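You operate a simulated robot arm through the tools that you are given. There is no shell and no other tool.

You are at the controls of a simulated robot arm. One attempt, no reset.

TASK
Dab red paint over the panel of the green block.
Fine: leave the block in the block holder; put the red dauber back and close the red cover. Set down upright: red dauber. Where these are worked on the way, their far stop is far enough and under half their travel is too little: red cover. A coat counts when it lies all over at full strength: go over it till it gets no stronger.

It is judged by the outcome, as a careful person would: the job done as asked, and still so three seconds after it is handed in. It fails if anything else is knocked over, pushed out of place, dropped, spilled or broken. Lids that push on must go on centred and level and be pressed home; caps that screw on are set level and turned clockwise until they are tight.

THE ROBOT
A 6-joint arm with a two-finger gripper, fixed in place. Base frame: the origin is on the floor under the middle of its stand, x ahead of it, y to its left, z up; the work surface is at about z = 860. Lengths are in mm, angles in degrees, forces in N, time in s.
With the tool pointing down near the work surface it reaches from about 380 to 860 mm from the base axis. Its first joint turns from -166.0 to 166.0 degrees. Payload 2.45 kg.
The tool frame sits at the grasp point between the pads (the TCP): z along the fingers, y along the line on which they close. The tips reach 20 mm beyond it. The gripper opens to 140 mm; its body begins 168 mm behind the TCP.
Orientation is that of the tool frame in the base frame, as a unit quaternion [x, y, z, w]. With the fingers straight down and closing along the base's y, the tool's x points along the base's -x, its y along +y and its z along -z.

THE INTERFACE
- The arm moves only by the tool drive_tool. Its argument "motion" is a list of rows, each a list of 7 numbers: the shift along the tool's x, y, z in m, then the turn, a rotation vector about the tool's x, y, z in degrees, then the finger opening in m, from 0 to 0.14. In form: [[x, y, z, wx, wy, wz, hand], ...]. A call has 1 to 20 rows; each row shifts and turns the commanded pose from where the row before left it, along the tool's axes as they then stand. Each row takes 0.2 s and may step no farther than 50 mm and 8.6 degrees from the row before; otherwise, or with a gripper value out of range, the whole call is refused. A pose out of reach is approached as far as the arm can. The call stops where the force on the tool passes 40 N (or 10 N more than at its start, if that is more) or the arm is blocked; 0.2 s more then pass. Each finger travels about 45 mm/s and halts on what it meets, pressing with about 39 N; the grip force reading is that of the motor and also rises with nothing between the fingers. The clock runs only during rows and for 0.2 s after the last one: add rows that do not move to give the fingers time. The reply holds the time, the measured pose of the TCP, the force on the tool along the base axes, the opening and the grip force, in the units named above and with some noise, with the torque about the TCP (base axes, N m) and any sound that the robot's microphone picked up.
- Cameras (640 x 400 px; columns grow to the right, rows downward): "scene" is fixed at [219.6, -648.7, 1674.6]; the picture's right is [0.84, -0.55, 0.00], its down [-0.33, -0.51, -0.79] and it looks along [0.43, 0.66, -0.61] (base axes); focal length 352 px, centre (320, 200). "wrist" rides on the gripper at [78, 11, -209] in the tool frame; the picture's right is [-0.14, 0.99, 0.00], its down [-0.92, -0.13, -0.37] and it looks along [-0.37, -0.05, 0.93] (tool axes); focal length 280 px, centre (320, 200). There is no depth. A picture from a camera that has moved, and an enlarged one, comes with that camera's place and axes in the base frame and with its lens.
- capture(camera): a new picture of that camera. No time passes.
- lift_body(by): moves the trunk up (or, below 0, down) by that many mm; the arm rides with it, the base frame stays. It gives what a move gives, with no picture.
- zoom(camera, box): a new picture of the part [left, top, right, bottom] of that camera's present view, enlarged. No time passes.
- close_job(): hands the job in; it is judged then, once.

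Places have to be worked out from the pictures, the camera data and where the tool is seen. Open the gripper and draw the arm clear of the work before you hand the job in, unless the task says otherwise.

The tools are called after ">>>" by a JSON object that holds its "op" and its "data". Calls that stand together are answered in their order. drive_tool: Moves the arm, as the interface text tells. Its arguments: {"type":"object","properties":{"motion":{"type":"array","items":{"type":"array","items":{"type":"number"}}}},"required":["motion"]} The other tools are called the same way: lift_body (by) moves the trunk up or down; capture (camera) takes a picture; zoom (camera, box) takes an enlarged picture of a part of a camera's view; close_job () hands the job in.

At the start:

```text
time: 0.0
tcp_pos: [665.5, 102.4, 1208.4]
ee_rot: [0.0, 1.0, 0.0, -0.001]
wrist_force: [0.7, 0.2, -0.4]
ft_torque: [-0.01, 0.01, 0.01]
gripper_width: 140.1
grasp_force: 0.0
trunk travel left (down, up): [-100.0, 130.0]
```

scene: 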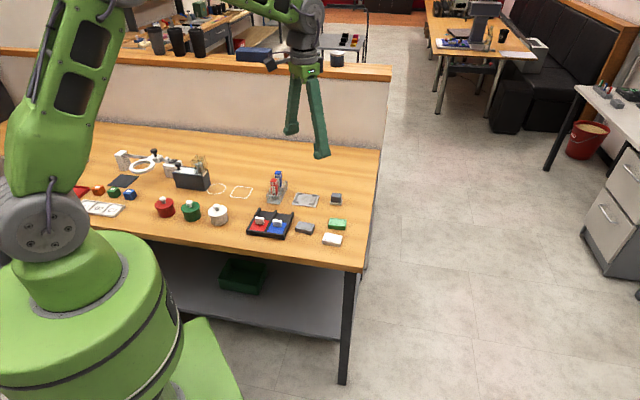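
wrist: 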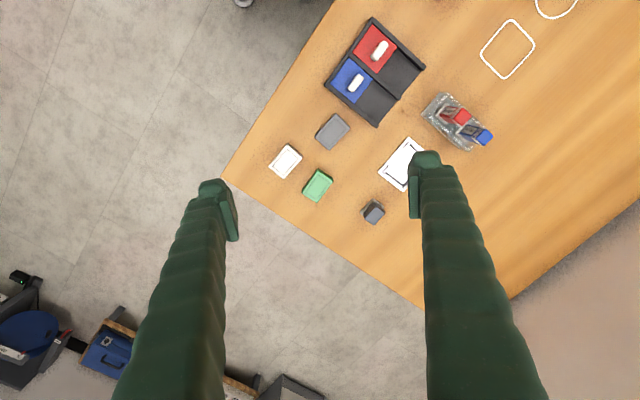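

I start by looking closely at the work area from both cameras.

>>> {"op": "zoom", "data": {"camera": "scene", "box": [230, 160, 370, 250]}}

>>> {"op": "zoom", "data": {"camera": "wrist", "box": [250, 0, 530, 230]}}

>>> {"op": "zoom", "data": {"camera": "scene", "box": [70, 140, 260, 240]}}

```text
4.44 times, centred on (300, 205) of scene
camera zoom: at [219.6, -648.7, 1674.6], right [0.84, -0.55, 0.0], down [-0.33, -0.51, -0.79], along [0.43, 0.66, -0.61], focal length 1562 px, centre (409, 178)
```

zoom: 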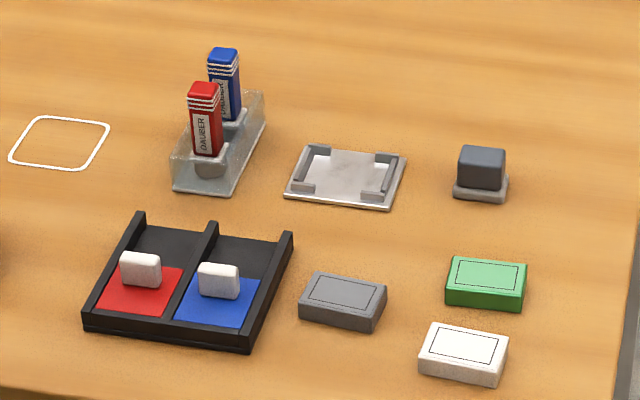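

```text
1.74 times, centred on (390, 115) of wrist
camera zoom: at [585.6, 112.5, 1416.8], right [0.14, 0.99, 0.0], down [0.92, -0.13, 0.37], along [0.37, -0.05, -0.93], focal length 488 px, centre (198, 348)
```

zoom: 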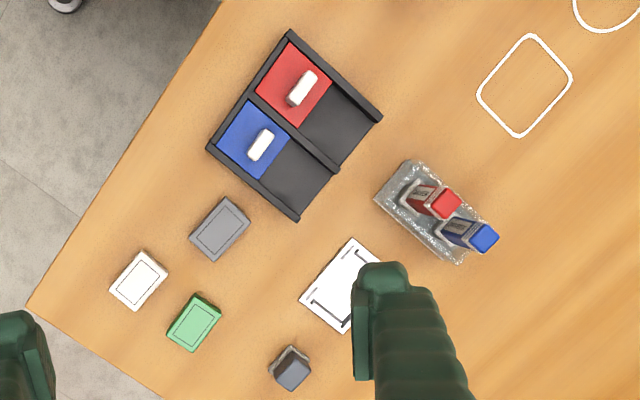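

```text
3.37 times, centred on (165, 190) of scene
camera zoom: at [219.6, -648.7, 1674.6], right [0.84, -0.55, 0.0], down [-0.33, -0.51, -0.79], along [0.43, 0.66, -0.61], focal length 1184 px, centre (842, 234)
```

zoom: 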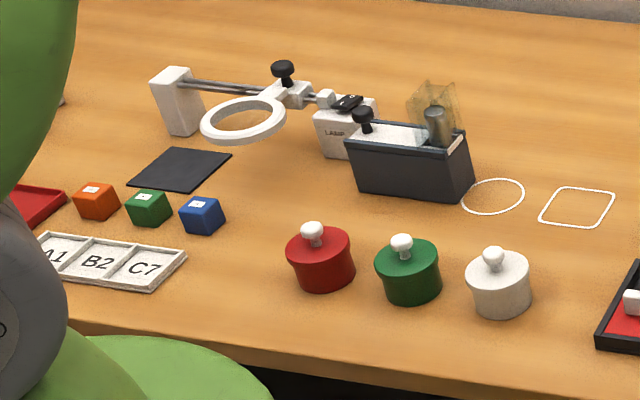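

The wrist view shows the green block around (768, 84), the block holder around (760, 273), the daubers around (665, 337) and the tray around (565, 200). I move lower over this area to get better measurements.

>>> {"op": "drive_tool", "data": {"motion": [[0.0, 0.03, 0.04, 0, 0, 0, 0.14], [0.0, 0.03, 0.04, 0, 0, 0, 0.14], [0.0, 0.03, 0.04, 0, 0, 0, 0.14], [0.0, 0.03, 0.03, 0, 0, 0, 0.14], [0, 0, 0, 0, 0, 0, 0.14]]}}

```text
time: 1.2
tcp_pos: [664.3, 224.3, 1059.3]
ee_rot: [0.0, 1.0, -0.001, -0.001]
wrist_force: [-0.1, 0.2, -0.2]
ft_torque: [0.0, 0.0, -0.01]
gripper_width: 139.8
grasp_force: 0.0
trunk travel left (down, up): [-100.0, 130.0]
```

The arm is now at (664, 224, 1059). I take a wrist picture from here.

>>> {"op": "capture", "data": {"camera": "wrist"}}

```text
taken
camera wrist: at [584.8, 235.0, 1268.0], right [0.14, 0.99, 0.0], down [0.92, -0.13, 0.37], along [0.37, -0.05, -0.93], focal length 280 px, centre (320, 200)
```

wrist: 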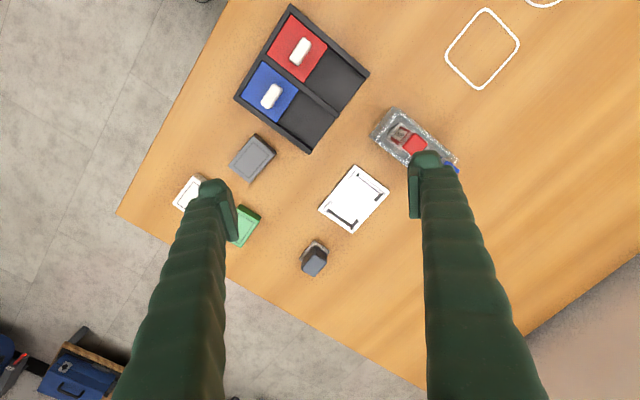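

The holder's centre comes out near (753, 264), with its long axis at about -44°. I shift over it and turn the tool about 40° so that it lines up with the objects, then look again.

>>> {"op": "drive_tool", "data": {"motion": [[-0.012, 0.046, 0, 0, 0, 0, 0.14], [-0.012, 0.046, 0, 0, 0, 0, 0.14], [0, 0, 0, 0, 0, 8, 0.14], [0, 0, 0, 0, 0, 8, 0.14], [0, 0, 0, 0, 0, 8, 0.14], [0, 0, 0, 0, 0, 8, 0.14], [0, 0, 0, 0, 0, 8, 0.14], [0, 0, 0, 0, 0, 0, 0.14]]}}

>>> {"op": "capture", "data": {"camera": "wrist"}}

```text
time: 3.0
tcp_pos: [689.0, 314.3, 1057.8]
ee_rot: [0.343, 0.939, 0.0, 0.0]
wrist_force: [-0.4, 0.9, -0.3]
ft_torque: [-0.01, 0.01, 0.02]
gripper_width: 140.2
grasp_force: 0.0
trunk travel left (down, up): [-100.0, 130.0]
```

```text
taken
camera wrist: at [635.6, 372.1, 1266.5], right [0.74, 0.67, 0.0], down [0.62, -0.69, 0.37], along [0.25, -0.27, -0.93], focal length 280 px, centre (320, 200)
```

wrist: 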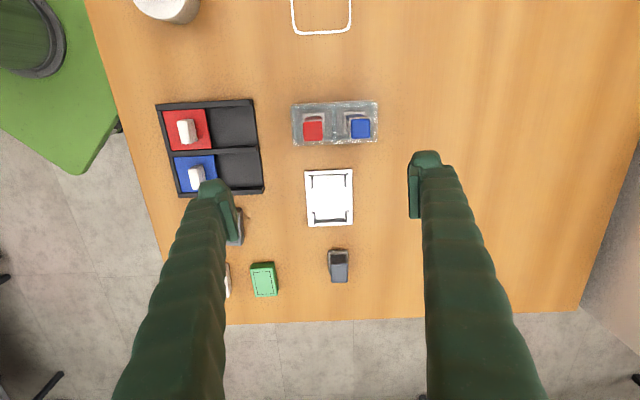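

The view is now nearly aligned with the objects. I enlarge the holder, the daubers, the green block and the tray to measure them.

>>> {"op": "zoom", "data": {"camera": "wrist", "box": [270, 90, 400, 240]}}

>>> {"op": "zoom", "data": {"camera": "wrist", "box": [230, 230, 360, 310]}}

>>> {"op": "zoom", "data": {"camera": "wrist", "box": [140, 80, 280, 200]}}

```text
2.67 times, centred on (335, 165) of wrist
camera zoom: at [635.6, 372.1, 1266.5], right [0.74, 0.67, 0.0], down [0.62, -0.69, 0.37], along [0.25, -0.27, -0.93], focal length 748 px, centre (280, 293)
```

zoom: 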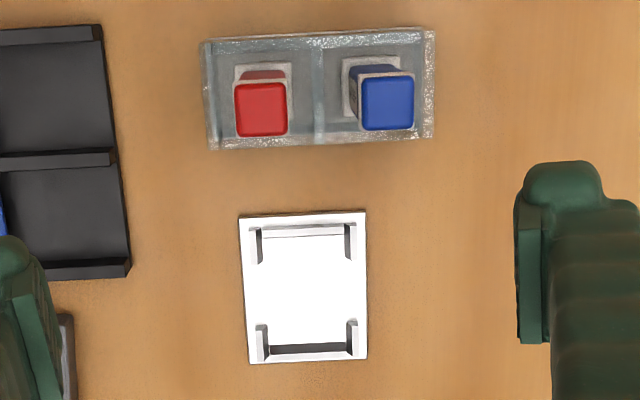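

```text
4.92 times, centred on (295, 270) of wrist
camera zoom: at [635.6, 372.1, 1266.5], right [0.74, 0.67, 0.0], down [0.62, -0.69, 0.37], along [0.25, -0.27, -0.93], focal length 1380 px, centre (443, -145)
```

zoom: 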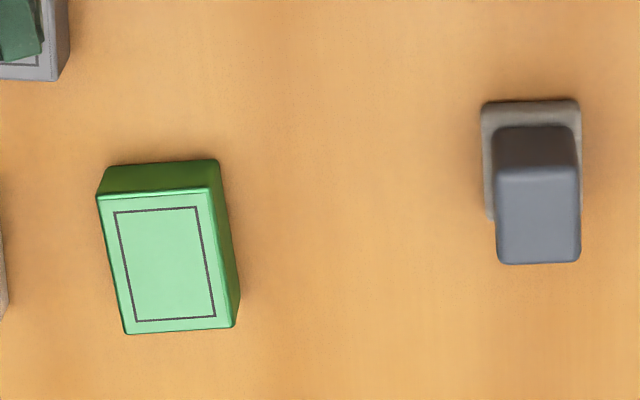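

```text
3.33 times, centred on (210, 140) of wrist
camera zoom: at [635.6, 372.1, 1266.5], right [0.74, 0.67, 0.0], down [0.62, -0.69, 0.37], along [0.25, -0.27, -0.93], focal length 935 px, centre (687, 400)
```

zoom: 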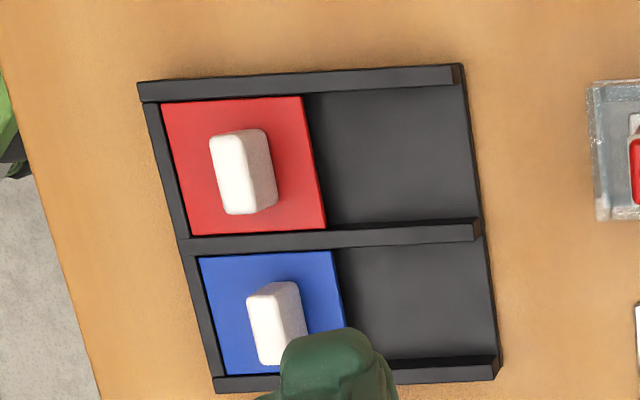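

The holder is near (754, 262) with its long axis at -45.5°, and the green block is near (771, 78) at about -43°, roughly 60×40×18. I check the finger shape and the objects from the scene camera before I go down.

>>> {"op": "zoom", "data": {"camera": "scene", "box": [200, 60, 380, 260]}}

>>> {"op": "zoom", "data": {"camera": "scene", "box": [240, 165, 310, 245]}}

```text
2.00 times, centred on (290, 160) of scene
camera zoom: at [219.6, -648.7, 1674.6], right [0.84, -0.55, 0.0], down [-0.33, -0.51, -0.79], along [0.43, 0.66, -0.61], focal length 703 px, centre (380, 280)
```

zoom: 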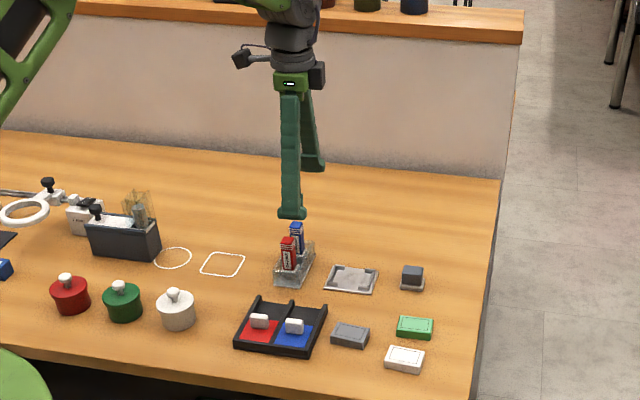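

```text
5.00 times, centred on (275, 205) of scene
camera zoom: at [219.6, -648.7, 1674.6], right [0.84, -0.55, 0.0], down [-0.33, -0.51, -0.79], along [0.43, 0.66, -0.61], focal length 1758 px, centre (545, 175)
```

zoom: 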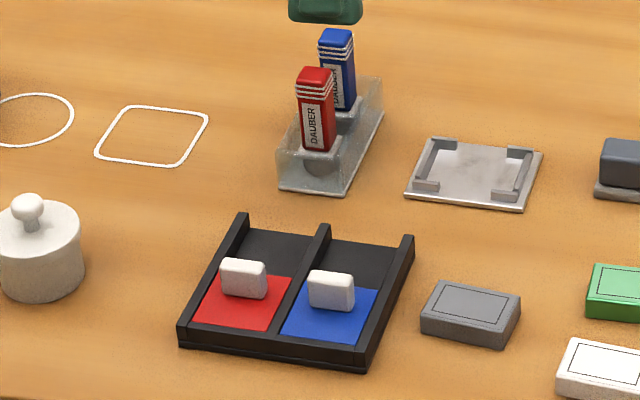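

I need the fingertip dimensions for clearance, so I zoom in on both fingertips.

>>> {"op": "zoom", "data": {"camera": "wrist", "box": [380, 130, 500, 250]}}

>>> {"op": "zoom", "data": {"camera": "scene", "box": [255, 90, 345, 180]}}

```text
3.33 times, centred on (440, 190) of wrist
camera zoom: at [635.6, 372.1, 1266.5], right [0.74, 0.67, 0.0], down [0.62, -0.69, 0.37], along [0.25, -0.27, -0.93], focal length 935 px, centre (-80, 233)
```

zoom: 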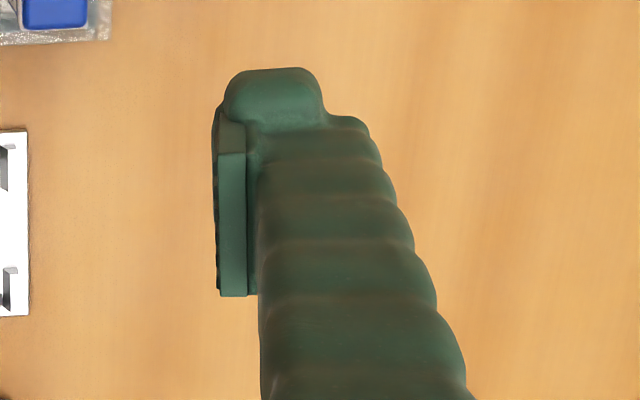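

```text
4.44 times, centred on (300, 135) of scene
camera zoom: at [219.6, -648.7, 1674.6], right [0.84, -0.55, 0.0], down [-0.33, -0.51, -0.79], along [0.43, 0.66, -0.61], focal length 1562 px, centre (409, 489)
```

zoom: 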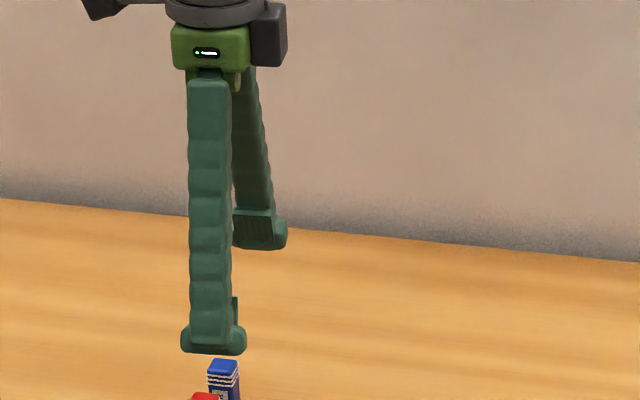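

The fingertips have a wide foot (about 50 mm along tool x, 24 mm thick) and pads about 35 mm wide, so I must keep the foot above the holder's corner brackets and the tray rails. I move over the green block at z≈960 with the opening narrowed to 58 mm and the turn corrected by about 3°.

>>> {"op": "drive_tool", "data": {"motion": [[0, 0, 0, 0, 0, 2.9, 0.14], [-0.0368, -0.0194, 0.016, 0, 0, 0, 0.1], [-0.0368, -0.0194, 0.016, 0, 0, 0, 0.058], [-0.0368, -0.0194, 0.016, 0, 0, 0, 0.058], [-0.0368, -0.0194, 0.016, 0, 0, 0, 0.058], [-0.0368, -0.0194, 0.016, 0, 0, 0, 0.058], [-0.0368, -0.0194, 0.016, 0, 0, 0, 0.058], [0, 0, 0, 0, 0, 0, 0.058]]}}

>>> {"op": "capture", "data": {"camera": "wrist"}}

```text
time: 4.8
tcp_pos: [772.2, 78.5, 965.4]
ee_rot: [0.365, 0.931, 0.0, 0.0]
wrist_force: [0.5, -0.2, 0.9]
ft_torque: [0.04, 0.02, -0.02]
gripper_width: 58.1
grasp_force: 0.0
trunk travel left (down, up): [-100.0, 130.0]
```

```text
taken
camera wrist: at [721.6, 139.6, 1174.0], right [0.77, 0.63, 0.0], down [0.59, -0.72, 0.37], along [0.23, -0.29, -0.93], focal length 280 px, centre (320, 200)
```

wrist: 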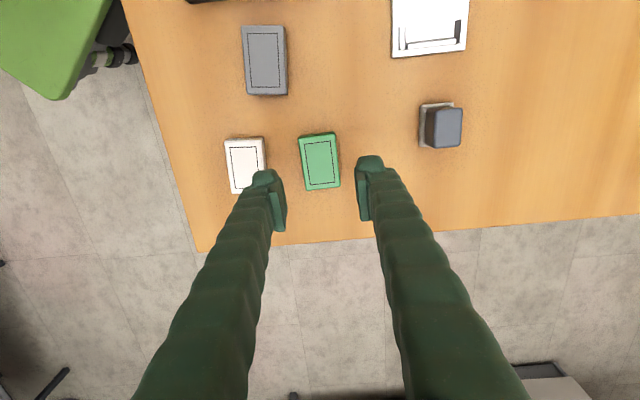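

The block is in the frame, just right of the white block. I zoom in for an accurate centre and angle.

>>> {"op": "zoom", "data": {"camera": "wrist", "box": [220, 110, 380, 230]}}

```text
3.33 times, centred on (300, 170) of wrist
camera zoom: at [721.6, 139.6, 1174.0], right [0.77, 0.63, 0.0], down [0.59, -0.72, 0.37], along [0.23, -0.29, -0.93], focal length 935 px, centre (387, 300)
```

zoom: 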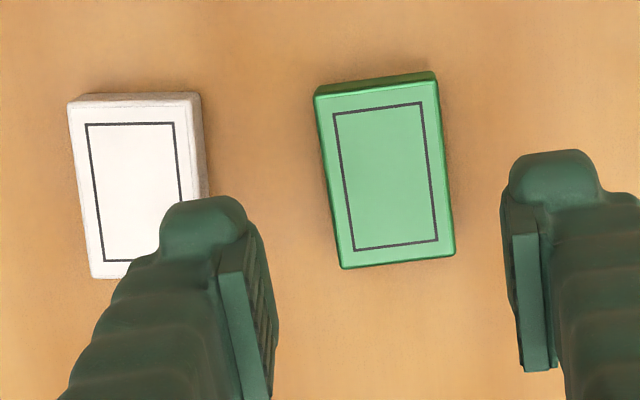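

The block centre is about 2 mm behind the TCP and the yaw is about 1° off. I correct both, narrow the opening to 50 mm to clear the white block, and descend so the tips sit about 9 mm above the table.

>>> {"op": "drive_tool", "data": {"motion": [[0.0015, 0, 0, 0, 0, 1.0, 0.05], [0, 0, 0.03, 0, 0, 0, 0.05], [0, 0, 0.025, 0, 0, 0, 0.05], [0, 0, 0.012, 0, 0, 0, 0.05], [0, 0, 0.006, 0, 0, 0, 0.05], [0, 0, 0, 0, 0, 0, 0.05]]}}

>>> {"op": "zoom", "data": {"camera": "wrist", "box": [220, 110, 420, 260]}}

```text
time: 6.2
tcp_pos: [768.9, 80.5, 890.8]
ee_rot: [0.374, 0.927, -0.001, 0.001]
wrist_force: [0.3, -0.2, -0.5]
ft_torque: [0.01, -0.03, 0.02]
gripper_width: 49.8
grasp_force: 0.1
trunk travel left (down, up): [-100.0, 130.0]
```

```text
2.67 times, centred on (320, 185) of wrist
camera zoom: at [719.7, 142.2, 1099.0], right [0.79, 0.62, 0.0], down [0.57, -0.73, 0.37], along [0.23, -0.29, -0.93], focal length 748 px, centre (320, 240)
```

zoom: 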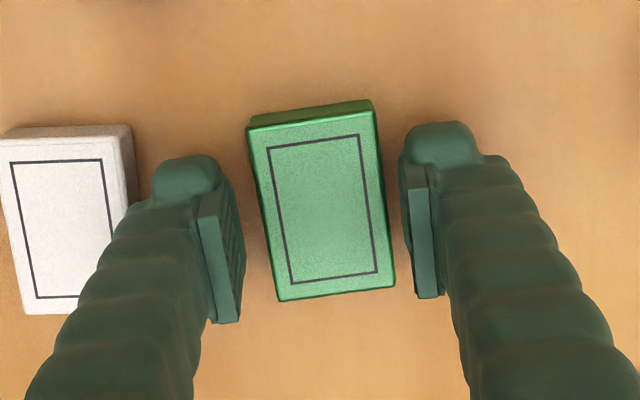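

The block sits between the pads, aligned and clear of the white block. I close on it.

>>> {"op": "drive_tool", "data": {"motion": [[0, 0, 0, 0, 0, 0, 0.034], [0, 0, 0, 0, 0, 0, 0.03], [0, 0, 0, 0, 0, 0, 0.03], [0, 0, 0, 0, 0, 0, 0.03]]}}

```text
time: 7.1
tcp_pos: [773.1, 81.7, 896.1]
ee_rot: [0.373, 0.928, 0.003, 0.005]
wrist_force: [-1.7, 1.3, 14.3]
ft_torque: [-0.19, 0.24, -0.05]
gripper_width: 29.6
grasp_force: 0.2
trunk travel left (down, up): [-100.0, 130.0]
stopped in row 4: the force on the tool passed its limit at 41 N (the readings are from after the stop); the commanded pose is now the measured one
```

The opening read 29.6 mm and the arm was pushed up, so the rounded fingertips must have slipped onto the top edge of the block. I check with both cameras.

>>> {"op": "zoom", "data": {"camera": "wrist", "box": [220, 110, 420, 260]}}

>>> {"op": "zoom", "data": {"camera": "scene", "box": [290, 170, 390, 250]}}

```text
2.67 times, centred on (320, 185) of wrist
camera zoom: at [721.0, 142.6, 1104.7], right [0.79, 0.62, 0.01], down [0.57, -0.73, 0.37], along [0.24, -0.29, -0.93], focal length 748 px, centre (320, 240)
```

zoom: 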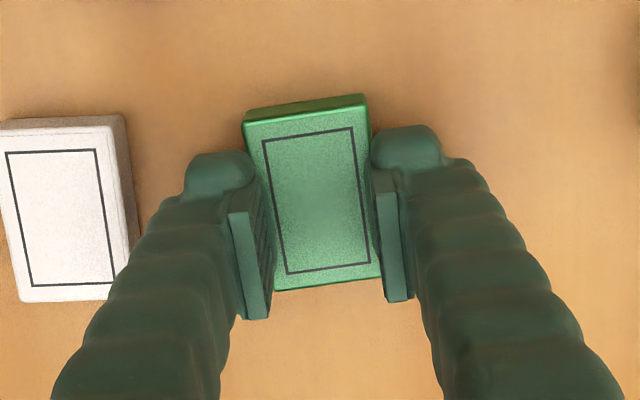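

```text
5.00 times, centred on (340, 210) of scene
camera zoom: at [219.6, -648.7, 1674.6], right [0.84, -0.55, 0.0], down [-0.33, -0.51, -0.79], along [0.43, 0.66, -0.61], focal length 1758 px, centre (220, 150)
```

zoom: 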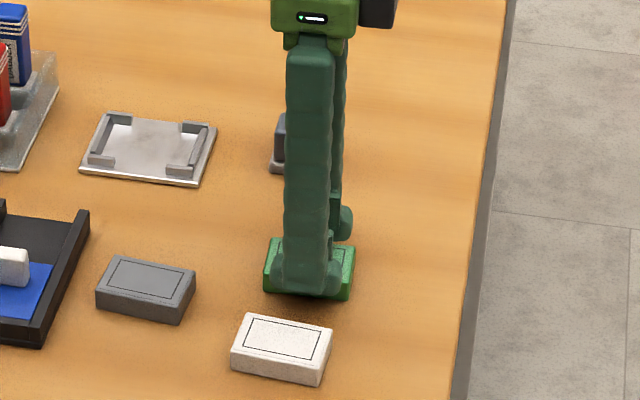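

The pads rode up onto the rounded top edge, so I need to grip lower. I open, rise a little, take out the small tilt the stop left behind, and look at where the block is now.

>>> {"op": "drive_tool", "data": {"motion": [[0, 0, -0.002, 0, 0, 0, 0.05], [0, 0, -0.004, 0, 0, 0, 0.05], [0, 0, -0.01, 0.5, 0.4, 0, 0.05], [0, 0, 0, 0, 0, 0, 0.05], [0, 0, 0, 0, 0, 0, 0.05]]}}

>>> {"op": "zoom", "data": {"camera": "wrist", "box": [220, 110, 420, 260]}}

```text
time: 8.3
tcp_pos: [772.6, 81.3, 909.1]
ee_rot: [0.373, 0.928, -0.001, -0.003]
wrist_force: [0.6, -0.1, 0.1]
ft_torque: [0.0, 0.03, -0.02]
gripper_width: 49.8
grasp_force: 0.1
trunk travel left (down, up): [-100.0, 130.0]
```

```text
2.67 times, centred on (320, 185) of wrist
camera zoom: at [724.0, 143.0, 1118.0], right [0.79, 0.62, 0.0], down [0.58, -0.73, 0.37], along [0.22, -0.29, -0.93], focal length 748 px, centre (320, 240)
```

zoom: 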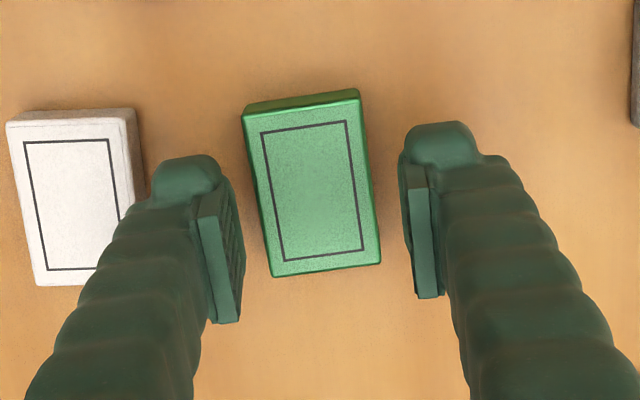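

The block has hardly moved: its centre is about 2 mm left of the TCP. I shift by that, level the tool, and go lower, to TCP z≈884.

>>> {"op": "drive_tool", "data": {"motion": [[0, -0.0022, 0.005, -0.2, -0.25, 0, 0.05], [0, 0, 0.012, 0, 0, 0, 0.05], [0, 0, 0.008, 0, 0, 0, 0.05], [0, 0, 0, 0, 0, 0, 0.05], [0, 0, 0, 0, 0, 0, 0.05]]}}

```text
time: 9.5
tcp_pos: [770.3, 79.7, 883.7]
ee_rot: [0.373, 0.928, -0.001, 0.001]
wrist_force: [0.6, -0.7, 0.2]
ft_torque: [-0.02, -0.01, 0.0]
gripper_width: 50.3
grasp_force: 0.0
trunk travel left (down, up): [-100.0, 130.0]
```

At z 883.7 there is no contact. I go 1.5 mm lower and close gently, watching the width.

>>> {"op": "drive_tool", "data": {"motion": [[0, 0, 0.0015, 0, 0, 0, 0.05], [0, 0, 0, 0, 0, 0, 0.044], [0, 0, 0, 0, 0, 0, 0.038], [0, 0, 0, 0, 0, 0, 0.034], [0, 0, 0, 0, 0, 0, 0.034]]}}

```text
time: 10.7
tcp_pos: [771.2, 78.8, 883.6]
ee_rot: [0.374, 0.927, 0.0, 0.001]
wrist_force: [-0.7, 0.4, 0.5]
ft_torque: [-0.03, 0.02, 0.02]
gripper_width: 38.7
grasp_force: 39.5
trunk travel left (down, up): [-100.0, 130.0]
```

It is gripped at 38.7 mm with 39.5 N. I lift straight up and check that it is held.

>>> {"op": "drive_tool", "data": {"motion": [[0, 0, -0.01, 0, 0, 0, 0.034], [0, 0, -0.02, 0, 0, 0, 0.034], [0, 0, -0.03, 0, 0, 0, 0.034], [0, 0, -0.03, 0, 0, 0, 0.034], [0, 0, 0, 0, 0, 0, 0.034]]}}

>>> {"op": "capture", "data": {"camera": "wrist"}}

>>> {"op": "zoom", "data": {"camera": "scene", "box": [290, 140, 390, 250]}}

```text
time: 11.9
tcp_pos: [769.9, 79.8, 973.3]
ee_rot: [0.373, 0.928, 0.0, 0.001]
wrist_force: [0.1, 0.3, -1.7]
ft_torque: [0.02, -0.03, -0.05]
gripper_width: 38.5
grasp_force: 38.7
trunk travel left (down, up): [-100.0, 130.0]
```

```text
taken
camera wrist: at [719.9, 141.2, 1181.5], right [0.79, 0.62, 0.0], down [0.57, -0.73, 0.37], along [0.23, -0.29, -0.93], focal length 280 px, centre (320, 200)
```

wrist: 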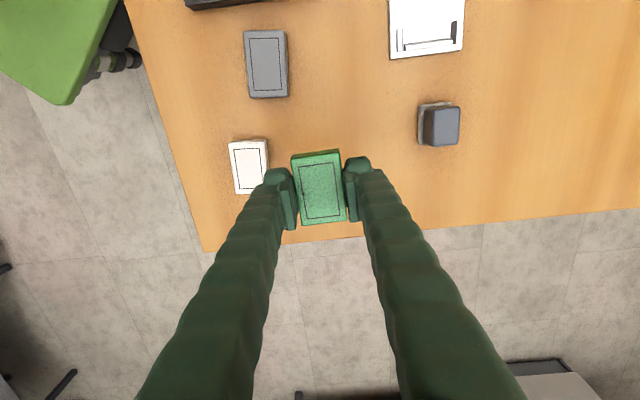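

```text
3.64 times, centred on (340, 195) of scene
camera zoom: at [219.6, -648.7, 1674.6], right [0.84, -0.55, 0.0], down [-0.33, -0.51, -0.79], along [0.43, 0.66, -0.61], focal length 1278 px, centre (247, 218)
```

zoom: 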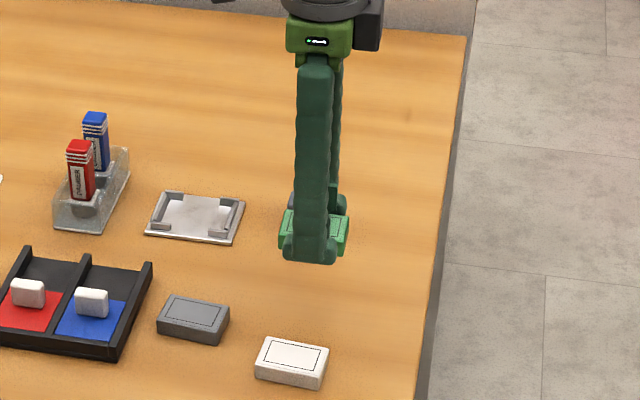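

The block is held level. I move part of the way so the wrist camera sees the holder unobstructed, and measure it again.

>>> {"op": "drive_tool", "data": {"motion": [[0.026, 0.0172, 0, 0, 0, 0.6, 0.034], [0.026, 0.0172, 0, 0, 0, 0.6, 0.034], [0.026, 0.0172, 0, 0, 0, 0.5, 0.034], [0, 0, 0, 0, 0, 0, 0.034], [0, 0, 0, 0, 0, 0, 0.034]]}}

>>> {"op": "capture", "data": {"camera": "wrist"}}

>>> {"op": "zoom", "data": {"camera": "wrist", "box": [310, 20, 450, 160]}}

```text
time: 13.1
tcp_pos: [748.8, 173.8, 972.8]
ee_rot: [0.387, 0.922, -0.001, 0.001]
wrist_force: [-0.7, 0.2, -1.0]
ft_torque: [0.06, 0.01, 0.0]
gripper_width: 38.7
grasp_force: 38.9
trunk travel left (down, up): [-100.0, 130.0]
```

```text
taken
camera wrist: at [701.0, 236.0, 1182.0], right [0.8, 0.59, 0.0], down [0.55, -0.75, 0.37], along [0.22, -0.3, -0.93], focal length 280 px, centre (320, 200)
```

wrist: 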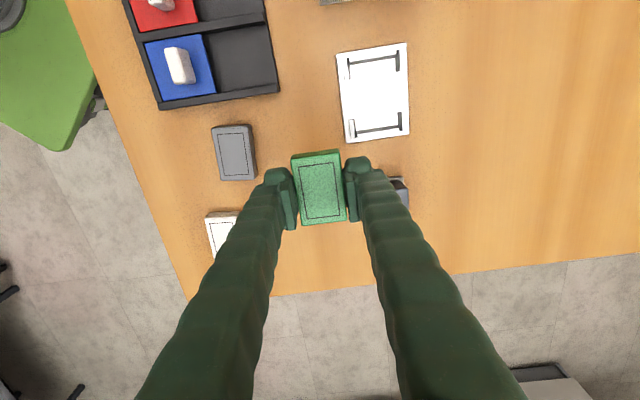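

```text
2.86 times, centred on (380, 90) of wrist
camera zoom: at [701.0, 236.0, 1182.0], right [0.8, 0.59, 0.0], down [0.55, -0.75, 0.37], along [0.22, -0.3, -0.93], focal length 801 px, centre (149, 514)
```

zoom: 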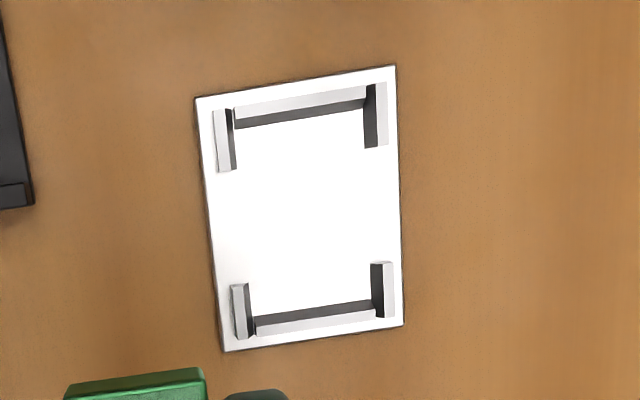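

The holder is about 58 mm to the right of and 70 mm behind the TCP in the camera frame, and aligned with the tool to 0.1°. I look at it magnified from the scene camera to judge the wall height.

>>> {"op": "zoom", "data": {"camera": "scene", "box": [285, 180, 335, 215]}}

>>> {"op": "zoom", "data": {"camera": "wrist", "box": [335, 35, 415, 85]}}

>>> {"op": "zoom", "data": {"camera": "wrist", "box": [335, 95, 415, 145]}}

```text
11.43 times, centred on (310, 198) of scene
camera zoom: at [219.6, -648.7, 1674.6], right [0.84, -0.55, 0.0], down [-0.33, -0.51, -0.79], along [0.43, 0.66, -0.61], focal length 4018 px, centre (434, 229)
```

zoom: 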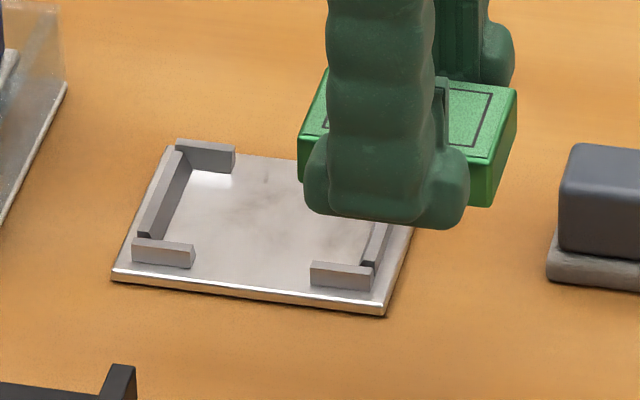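

```text
8.00 times, centred on (375, 60) of wrist
camera zoom: at [701.0, 236.0, 1182.0], right [0.8, 0.59, 0.0], down [0.55, -0.75, 0.37], along [0.22, -0.3, -0.93], focal length 2243 px, centre (-120, 1320)
```

zoom: 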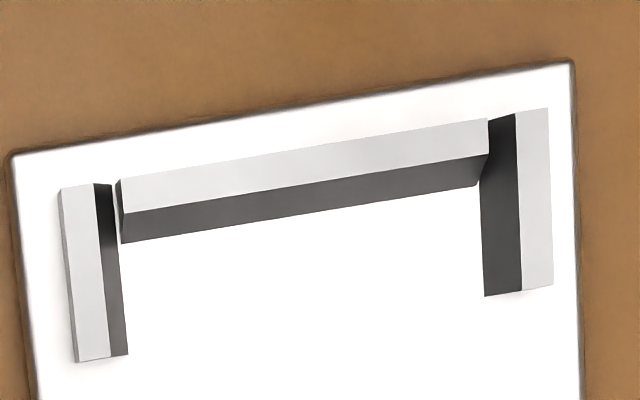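

```text
8.00 times, centred on (375, 120) of wrist
camera zoom: at [701.0, 236.0, 1182.0], right [0.8, 0.59, 0.0], down [0.55, -0.75, 0.37], along [0.22, -0.3, -0.93], focal length 2243 px, centre (-120, 840)
```

zoom: 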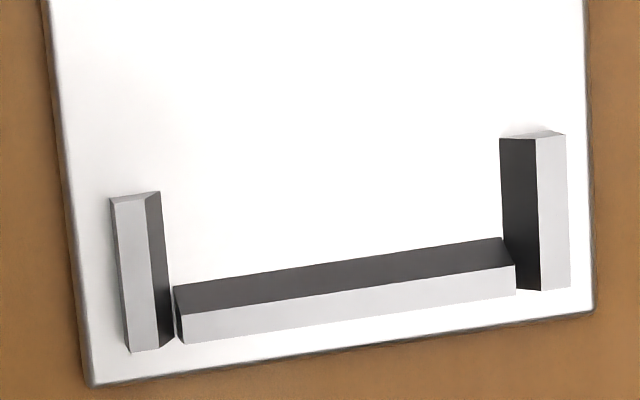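

The pocket is about 66×46 mm with sloped lead-ins and walls about 7.5 mm high, so the block (about 58×39) has roughly 4 mm of clearance all round. I move over the pocket centre (tool x +60.6, y +67.1) and then down to about 900.

>>> {"op": "drive_tool", "data": {"motion": [[0.0303, 0.03355, 0, 0, 0, 0, 0.034], [0.0303, 0.03355, 0, 0, 0, 0, 0.034], [0, 0, 0, 0, 0, 0, 0.034], [0, 0, 0.03, 0, 0, 0, 0.034], [0, 0, 0.03, 0, 0, 0, 0.034], [0, 0, 0.008, 0, 0, 0, 0.034], [0, 0, 0, 0, 0, 0, 0.034], [0, 0, 0, 0, 0, 0, 0.034]]}}

>>> {"op": "capture", "data": {"camera": "wrist"}}

>>> {"op": "zoom", "data": {"camera": "scene", "box": [275, 165, 345, 220]}}

```text
time: 14.9
tcp_pos: [756.8, 263.0, 905.7]
ee_rot: [0.387, 0.922, 0.0, 0.002]
wrist_force: [0.2, 0.3, -1.1]
ft_torque: [0.02, 0.0, 0.02]
gripper_width: 38.8
grasp_force: 39.2
trunk travel left (down, up): [-100.0, 130.0]
```

```text
taken
camera wrist: at [708.9, 325.0, 1113.5], right [0.8, 0.59, 0.0], down [0.55, -0.75, 0.37], along [0.22, -0.3, -0.93], focal length 280 px, centre (320, 200)
```

wrist: 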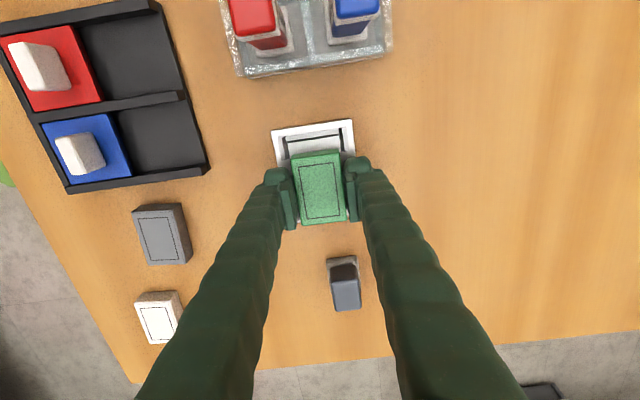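

```text
7.27 times, centred on (310, 192) of scene
camera zoom: at [219.6, -648.7, 1674.6], right [0.84, -0.55, 0.0], down [-0.33, -0.51, -0.79], along [0.43, 0.66, -0.61], focal length 2557 px, centre (393, 254)
```

zoom: 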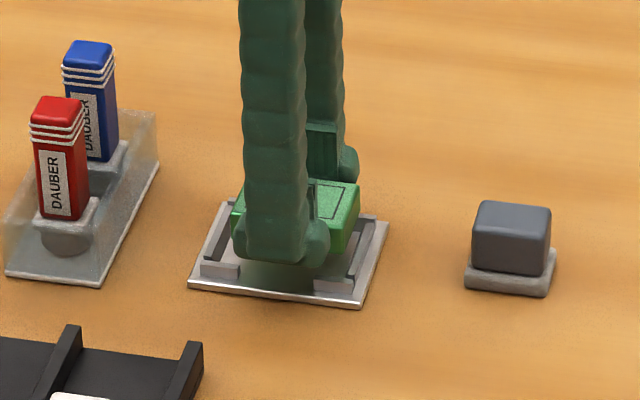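

The block is over the pocket. I zoom in to check it is centred left and right before the final lowering.

>>> {"op": "zoom", "data": {"camera": "wrist", "box": [250, 110, 390, 240]}}

```text
3.08 times, centred on (320, 175) of wrist
camera zoom: at [708.9, 325.0, 1113.5], right [0.8, 0.59, 0.0], down [0.55, -0.75, 0.37], along [0.22, -0.3, -0.93], focal length 863 px, centre (320, 277)
```

zoom: 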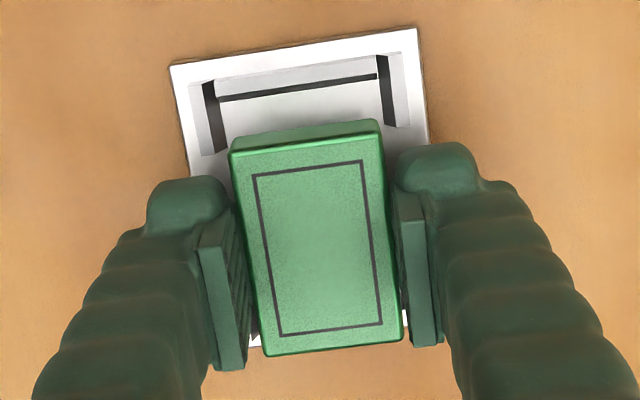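

The holder centre lies 3 mm toward tool +x and 1.2 mm toward -y of the block. I correct for that and lower towards the plate.

>>> {"op": "drive_tool", "data": {"motion": [[0.003, -0.0012, 0, 0, 0, 0.3, 0.034], [0, 0, 0.006, 0, 0, 0, 0.034], [0, 0, 0.004, 0, 0, 0, 0.034], [0, 0, 0.003, 0, 0, 0, 0.034], [0, 0, 0, 0, 0, 0, 0.034], [0, 0, 0, 0, 0, 0, 0.034]]}}

>>> {"op": "zoom", "data": {"camera": "wrist", "box": [250, 110, 390, 240]}}

>>> {"op": "zoom", "data": {"camera": "scene", "box": [285, 175, 335, 215]}}

```text
time: 16.3
tcp_pos: [753.6, 263.7, 893.3]
ee_rot: [0.39, 0.921, 0.0, 0.001]
wrist_force: [-0.5, -0.2, -0.9]
ft_torque: [-0.01, 0.01, 0.0]
gripper_width: 38.6
grasp_force: 39.2
trunk travel left (down, up): [-100.0, 130.0]
```

```text
3.08 times, centred on (320, 175) of wrist
camera zoom: at [706.2, 326.3, 1100.1], right [0.81, 0.59, 0.0], down [0.55, -0.75, 0.37], along [0.22, -0.3, -0.93], focal length 863 px, centre (320, 277)
```

zoom: 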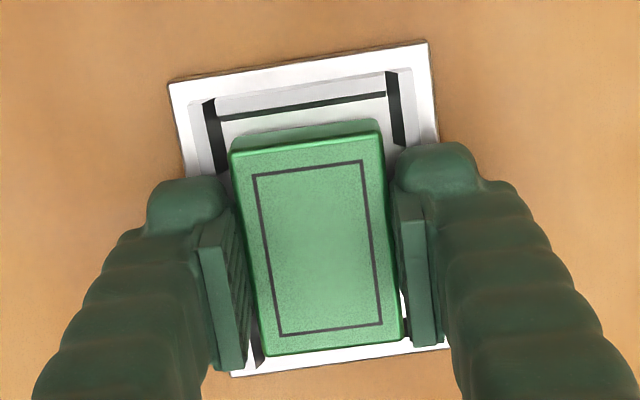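

```text
10.00 times, centred on (310, 195) of scene
camera zoom: at [219.6, -648.7, 1674.6], right [0.84, -0.55, 0.0], down [-0.33, -0.51, -0.79], along [0.43, 0.66, -0.61], focal length 3515 px, centre (420, 250)
```

zoom: 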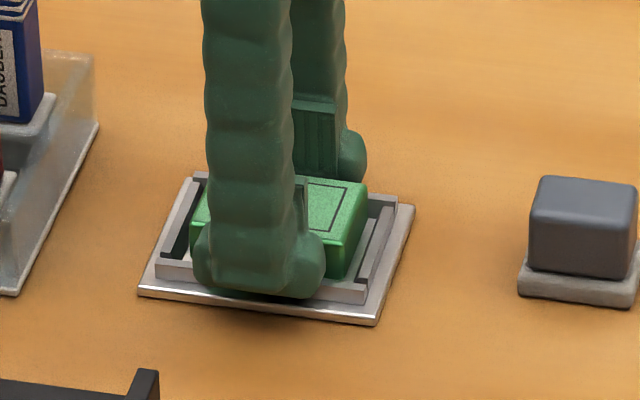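

It is centred within half a millimetre. I lower in small steps to contact.

>>> {"op": "drive_tool", "data": {"motion": [[0, 0, 0.0015, 0, 0, 0, 0.034], [0, 0, 0.0015, 0, 0, 0, 0.034], [0, 0, 0.001, 0, 0, 0, 0.034], [0, 0, 0, 0, 0, 0, 0.034]]}}

```text
time: 17.3
tcp_pos: [754.8, 264.7, 888.9]
ee_rot: [0.39, 0.921, 0.0, 0.002]
wrist_force: [-5.0, 4.3, 9.3]
ft_torque: [0.14, -0.27, 0.21]
gripper_width: 38.6
grasp_force: 38.9
trunk travel left (down, up): [-100.0, 130.0]
```

A contact force of 9 N appeared at z 888.9. I look to see whether the block is seated or the foot is touching a bracket.

>>> {"op": "zoom", "data": {"camera": "scene", "box": [285, 175, 335, 215]}}

>>> {"op": "zoom", "data": {"camera": "wrist", "box": [250, 110, 390, 240]}}

```text
10.00 times, centred on (310, 195) of scene
camera zoom: at [219.6, -648.7, 1674.6], right [0.84, -0.55, 0.0], down [-0.33, -0.51, -0.79], along [0.43, 0.66, -0.61], focal length 3515 px, centre (420, 250)
```

zoom: 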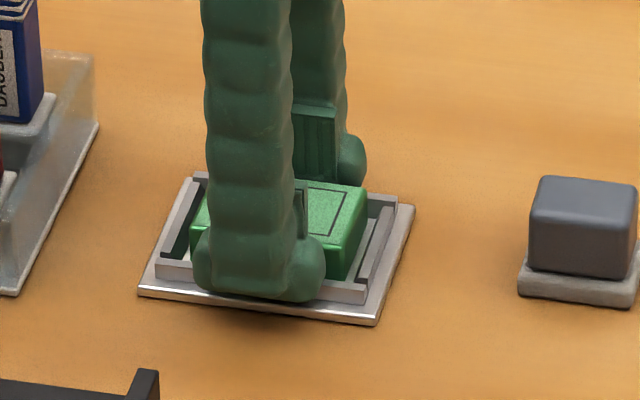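

```text
3.08 times, centred on (320, 175) of wrist
camera zoom: at [706.1, 326.7, 1097.6], right [0.81, 0.59, 0.0], down [0.55, -0.75, 0.37], along [0.22, -0.3, -0.93], focal length 863 px, centre (320, 277)
```

zoom: 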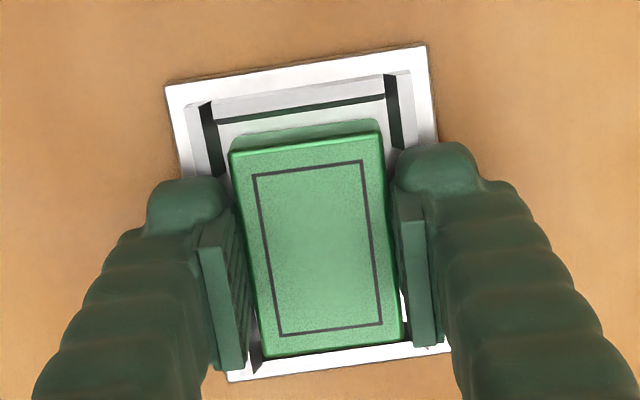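

Both views show the block inside the pocket, with the foot just touching the bracket tops and the block within a millimetre or two of the plate. I open gently to let it settle.

>>> {"op": "drive_tool", "data": {"motion": [[0, 0, -0.0004, 0, 0, 0, 0.038], [0, 0, 0, 0, 0, 0, 0.042], [0, 0, 0, 0, 0, 0, 0.046], [0, 0, 0, 0, 0, 0, 0.048], [0, 0, 0, 0, 0, 0, 0.048]]}}

>>> {"op": "zoom", "data": {"camera": "wrist", "box": [250, 110, 390, 240]}}

>>> {"op": "zoom", "data": {"camera": "scene", "box": [285, 175, 335, 215]}}

```text
time: 18.5
tcp_pos: [753.0, 262.5, 888.0]
ee_rot: [0.39, 0.921, 0.001, 0.0]
wrist_force: [-9.3, -1.0, 11.5]
ft_torque: [0.1, -0.24, 0.01]
gripper_width: 42.9
grasp_force: 0.0
trunk travel left (down, up): [-100.0, 130.0]
```

```text
3.08 times, centred on (320, 175) of wrist
camera zoom: at [704.9, 325.9, 1097.3], right [0.81, 0.59, 0.0], down [0.55, -0.75, 0.37], along [0.22, -0.3, -0.93], focal length 863 px, centre (320, 277)
```

zoom: 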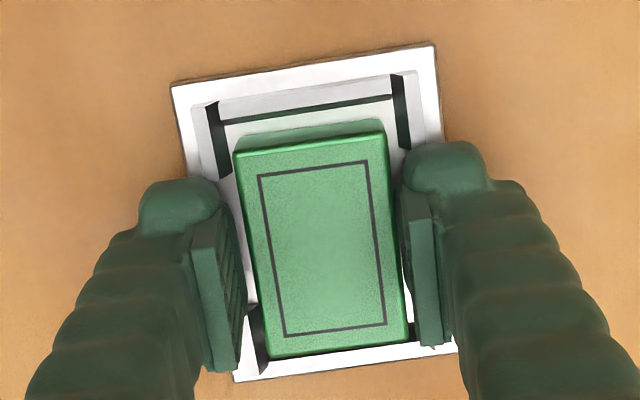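

```text
10.00 times, centred on (310, 195) of scene
camera zoom: at [219.6, -648.7, 1674.6], right [0.84, -0.55, 0.0], down [-0.33, -0.51, -0.79], along [0.43, 0.66, -0.61], focal length 3515 px, centre (420, 250)
```

zoom: 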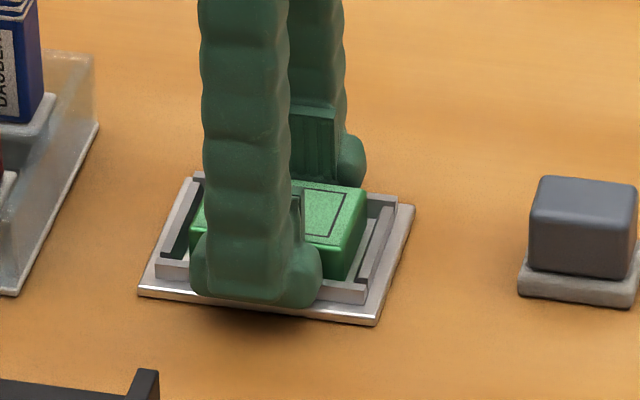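

The block is released (pads at 42.9 mm) and the feet are bearing lightly on the brackets. I relax the opening to 43 mm and rise straight up.

>>> {"op": "drive_tool", "data": {"motion": [[0, 0, -0.001, 0, 0, 0, 0.0425], [0, 0, -0.002, 0, 0, 0, 0.0425], [0, 0, -0.004, 0, 0, 0, 0.0425], [0, 0, -0.01, 0, 0, 0, 0.046], [0, 0, -0.03, 0, 0, 0, 0.06], [0, 0, -0.03, 0, 0, 0, 0.08], [0, 0, 0, 0, 0, 0, 0.08]]}}

>>> {"op": "capture", "data": {"camera": "wrist"}}

>>> {"op": "zoom", "data": {"camera": "scene", "box": [285, 175, 335, 215]}}

```text
time: 20.1
tcp_pos: [754.5, 261.2, 965.2]
ee_rot: [0.39, 0.921, -0.001, 0.001]
wrist_force: [-0.9, -0.2, -0.6]
ft_torque: [-0.01, 0.01, -0.04]
gripper_width: 79.7
grasp_force: 0.0
trunk travel left (down, up): [-100.0, 130.0]
```

```text
taken
camera wrist: at [705.7, 323.9, 1172.9], right [0.81, 0.59, 0.0], down [0.55, -0.75, 0.37], along [0.22, -0.3, -0.93], focal length 280 px, centre (320, 200)
```

wrist: 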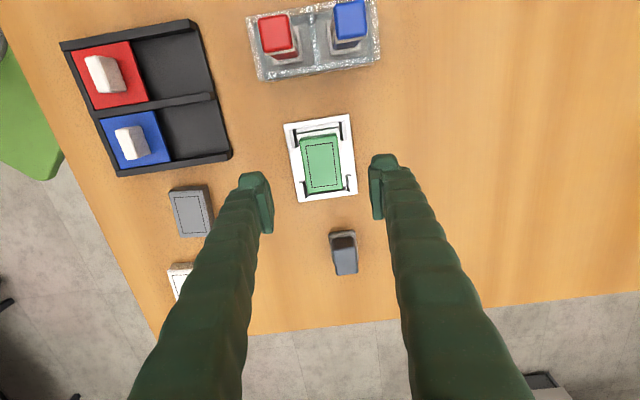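

```text
10.00 times, centred on (310, 195) of scene
camera zoom: at [219.6, -648.7, 1674.6], right [0.84, -0.55, 0.0], down [-0.33, -0.51, -0.79], along [0.43, 0.66, -0.61], focal length 3515 px, centre (420, 250)
```

zoom: 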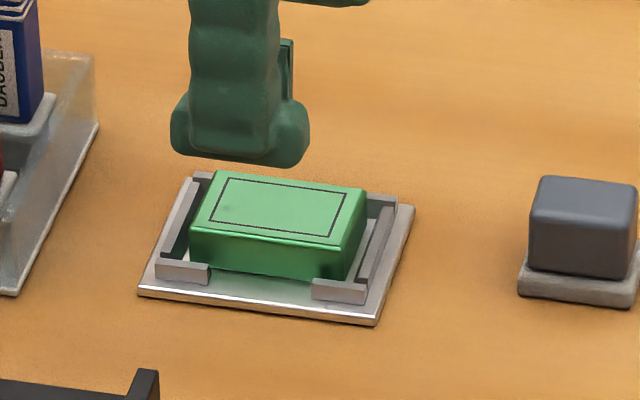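

The block sits level in the holder. I zoom the wrist camera for its exact position and to see the tray and daubers.

>>> {"op": "zoom", "data": {"camera": "wrist", "box": [270, 100, 370, 210]}}

>>> {"op": "zoom", "data": {"camera": "wrist", "box": [50, 10, 240, 180]}}

>>> {"op": "zoom", "data": {"camera": "wrist", "box": [230, 0, 390, 90]}}

```text
3.64 times, centred on (320, 155) of wrist
camera zoom: at [705.7, 323.9, 1172.9], right [0.81, 0.59, 0.0], down [0.55, -0.75, 0.37], along [0.22, -0.3, -0.93], focal length 1020 px, centre (320, 364)
```

zoom: 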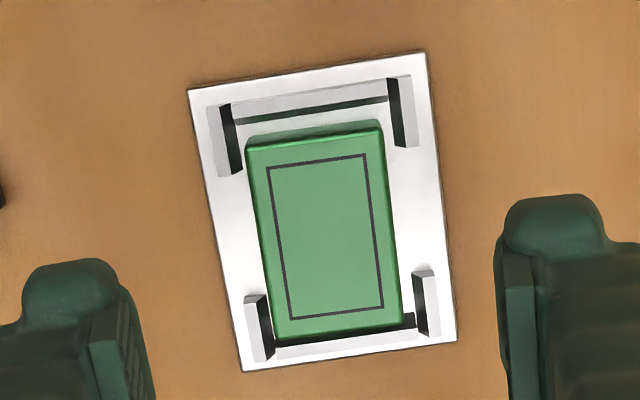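

```text
2.35 times, centred on (145, 95) of wrist
camera zoom: at [705.7, 323.9, 1172.9], right [0.81, 0.59, 0.0], down [0.55, -0.75, 0.37], along [0.22, -0.3, -0.93], focal length 660 px, centre (732, 447)
```

zoom: 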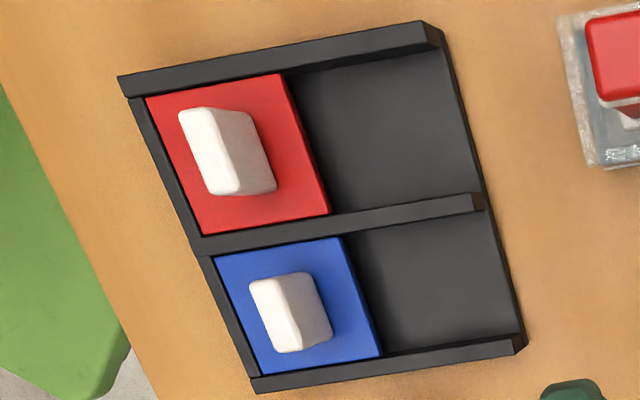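

```text
4.00 times, centred on (310, 45) of wrist
camera zoom: at [705.7, 323.9, 1172.9], right [0.81, 0.59, 0.0], down [0.55, -0.75, 0.37], along [0.22, -0.3, -0.93], focal length 1122 px, centre (360, 820)
```

zoom: 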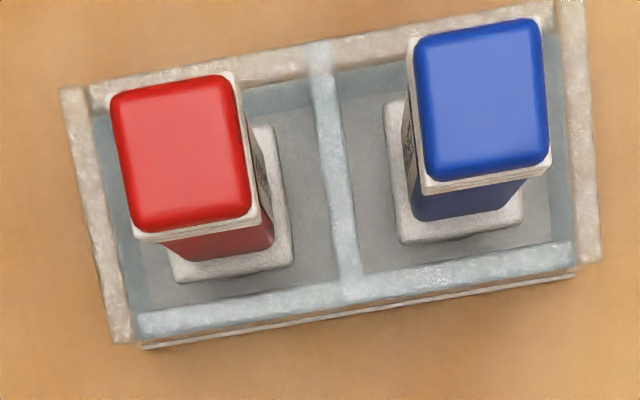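

From this view the red knob is about 30×11 mm and roughly 24 mm tall, centred near (535, 213), with its top at about z 892; the cover slides along about 44.5°. I go over it at safe height for a closer look, with the fingers closing along the slide direction.

>>> {"op": "drive_tool", "data": {"motion": [[0.0235, -0.0382, -0.02, 0, 0, 0, 0.08], [0.0235, -0.0382, 0, 0, 0, 0, 0.08], [0.0235, -0.0382, 0, 0, 0, 0, 0.07], [0.0235, -0.0382, 0, 0, 0, 0, 0.06], [0.0235, -0.0382, 0, 0, 0, 0, 0.05], [0, 0, 0.02, 0, 0, 0, 0.044], [0, 0, 0, 0, 0, 0, 0.044]]}}

>>> {"op": "capture", "data": {"camera": "wrist"}}

>>> {"op": "zoom", "data": {"camera": "wrist", "box": [220, 60, 440, 240]}}

```text
time: 21.7
tcp_pos: [538.1, 214.9, 964.3]
ee_rot: [0.39, 0.921, 0.0, 0.001]
wrist_force: [0.1, 0.7, 0.2]
ft_torque: [0.01, 0.05, -0.01]
gripper_width: 44.1
grasp_force: 0.3
trunk travel left (down, up): [-100.0, 130.0]
```

```text
taken
camera wrist: at [490.0, 278.4, 1173.1], right [0.81, 0.59, 0.0], down [0.55, -0.75, 0.37], along [0.22, -0.3, -0.93], focal length 280 px, centre (320, 200)
```

wrist: 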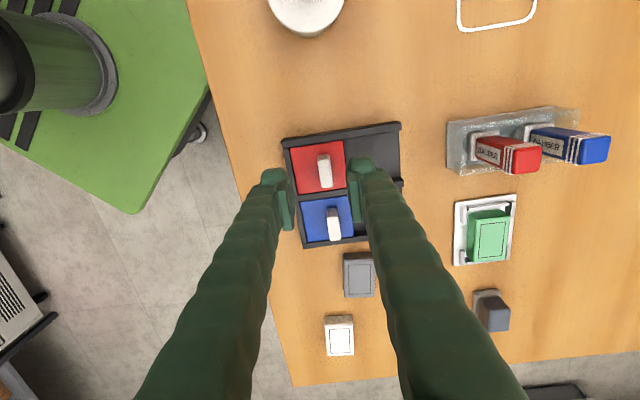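

```text
2.22 times, centred on (330, 150) of wrist
camera zoom: at [490.0, 278.4, 1173.1], right [0.81, 0.59, 0.0], down [0.55, -0.75, 0.37], along [0.22, -0.3, -0.93], focal length 623 px, centre (298, 311)
```

zoom: 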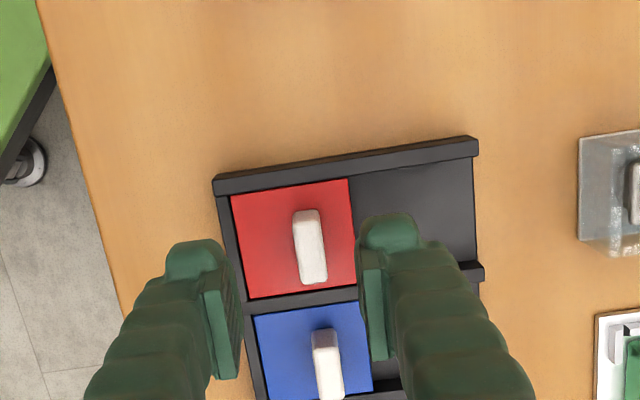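

Allowing for the visible near face, the knob centre is about 7 mm toward tool -x and 5 mm toward +y. I correct, and descend so that the tips are at about z 882, just above the rails but well down the knob.

>>> {"op": "drive_tool", "data": {"motion": [[-0.007, 0.0051, 0.01, 0, 0, 0, 0.044], [0, 0, 0.025, 0, 0, 0, 0.044], [0, 0, 0.018, 0, 0, 0, 0.044], [0, 0, 0.008, 0, 0, 0, 0.044], [0, 0, 0, 0, 0, 0, 0.044], [0, 0, 0, 0, 0, 0, 0.044]]}}

>>> {"op": "zoom", "data": {"camera": "wrist", "box": [220, 100, 420, 250]}}

>>> {"op": "zoom", "data": {"camera": "scene", "box": [240, 185, 310, 245]}}

```text
time: 23.1
tcp_pos: [544.4, 213.2, 903.8]
ee_rot: [0.39, 0.921, 0.0, 0.001]
wrist_force: [0.0, 0.1, 0.7]
ft_torque: [0.01, 0.0, -0.02]
gripper_width: 44.1
grasp_force: 0.0
trunk travel left (down, up): [-100.0, 130.0]
```

```text
2.67 times, centred on (320, 175) of wrist
camera zoom: at [496.4, 275.8, 1112.8], right [0.81, 0.59, 0.0], down [0.55, -0.75, 0.37], along [0.22, -0.3, -0.93], focal length 748 px, centre (320, 267)
```

zoom: 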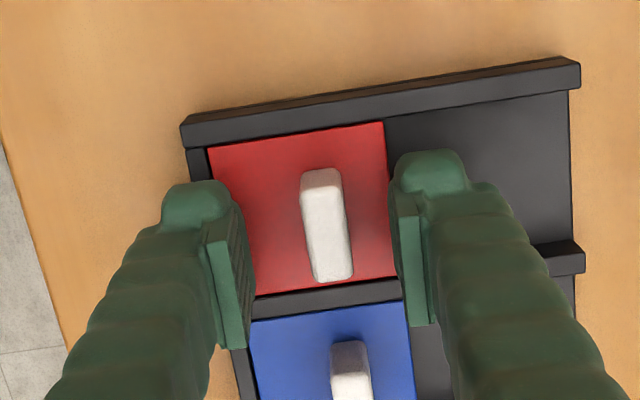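

```text
6.67 times, centred on (275, 215) of scene
camera zoom: at [219.6, -648.7, 1674.6], right [0.84, -0.55, 0.0], down [-0.33, -0.51, -0.79], along [0.43, 0.66, -0.61], focal length 2344 px, centre (620, 100)
```

zoom: 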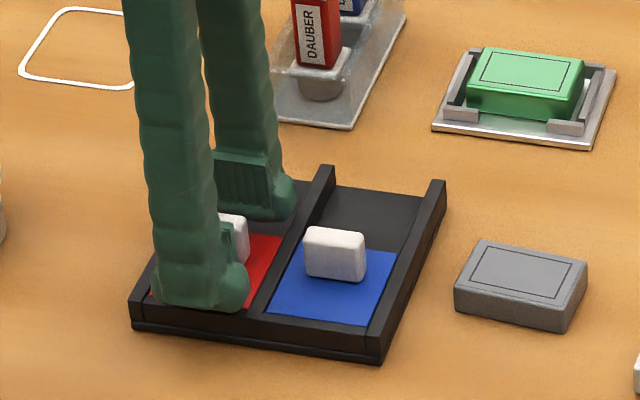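

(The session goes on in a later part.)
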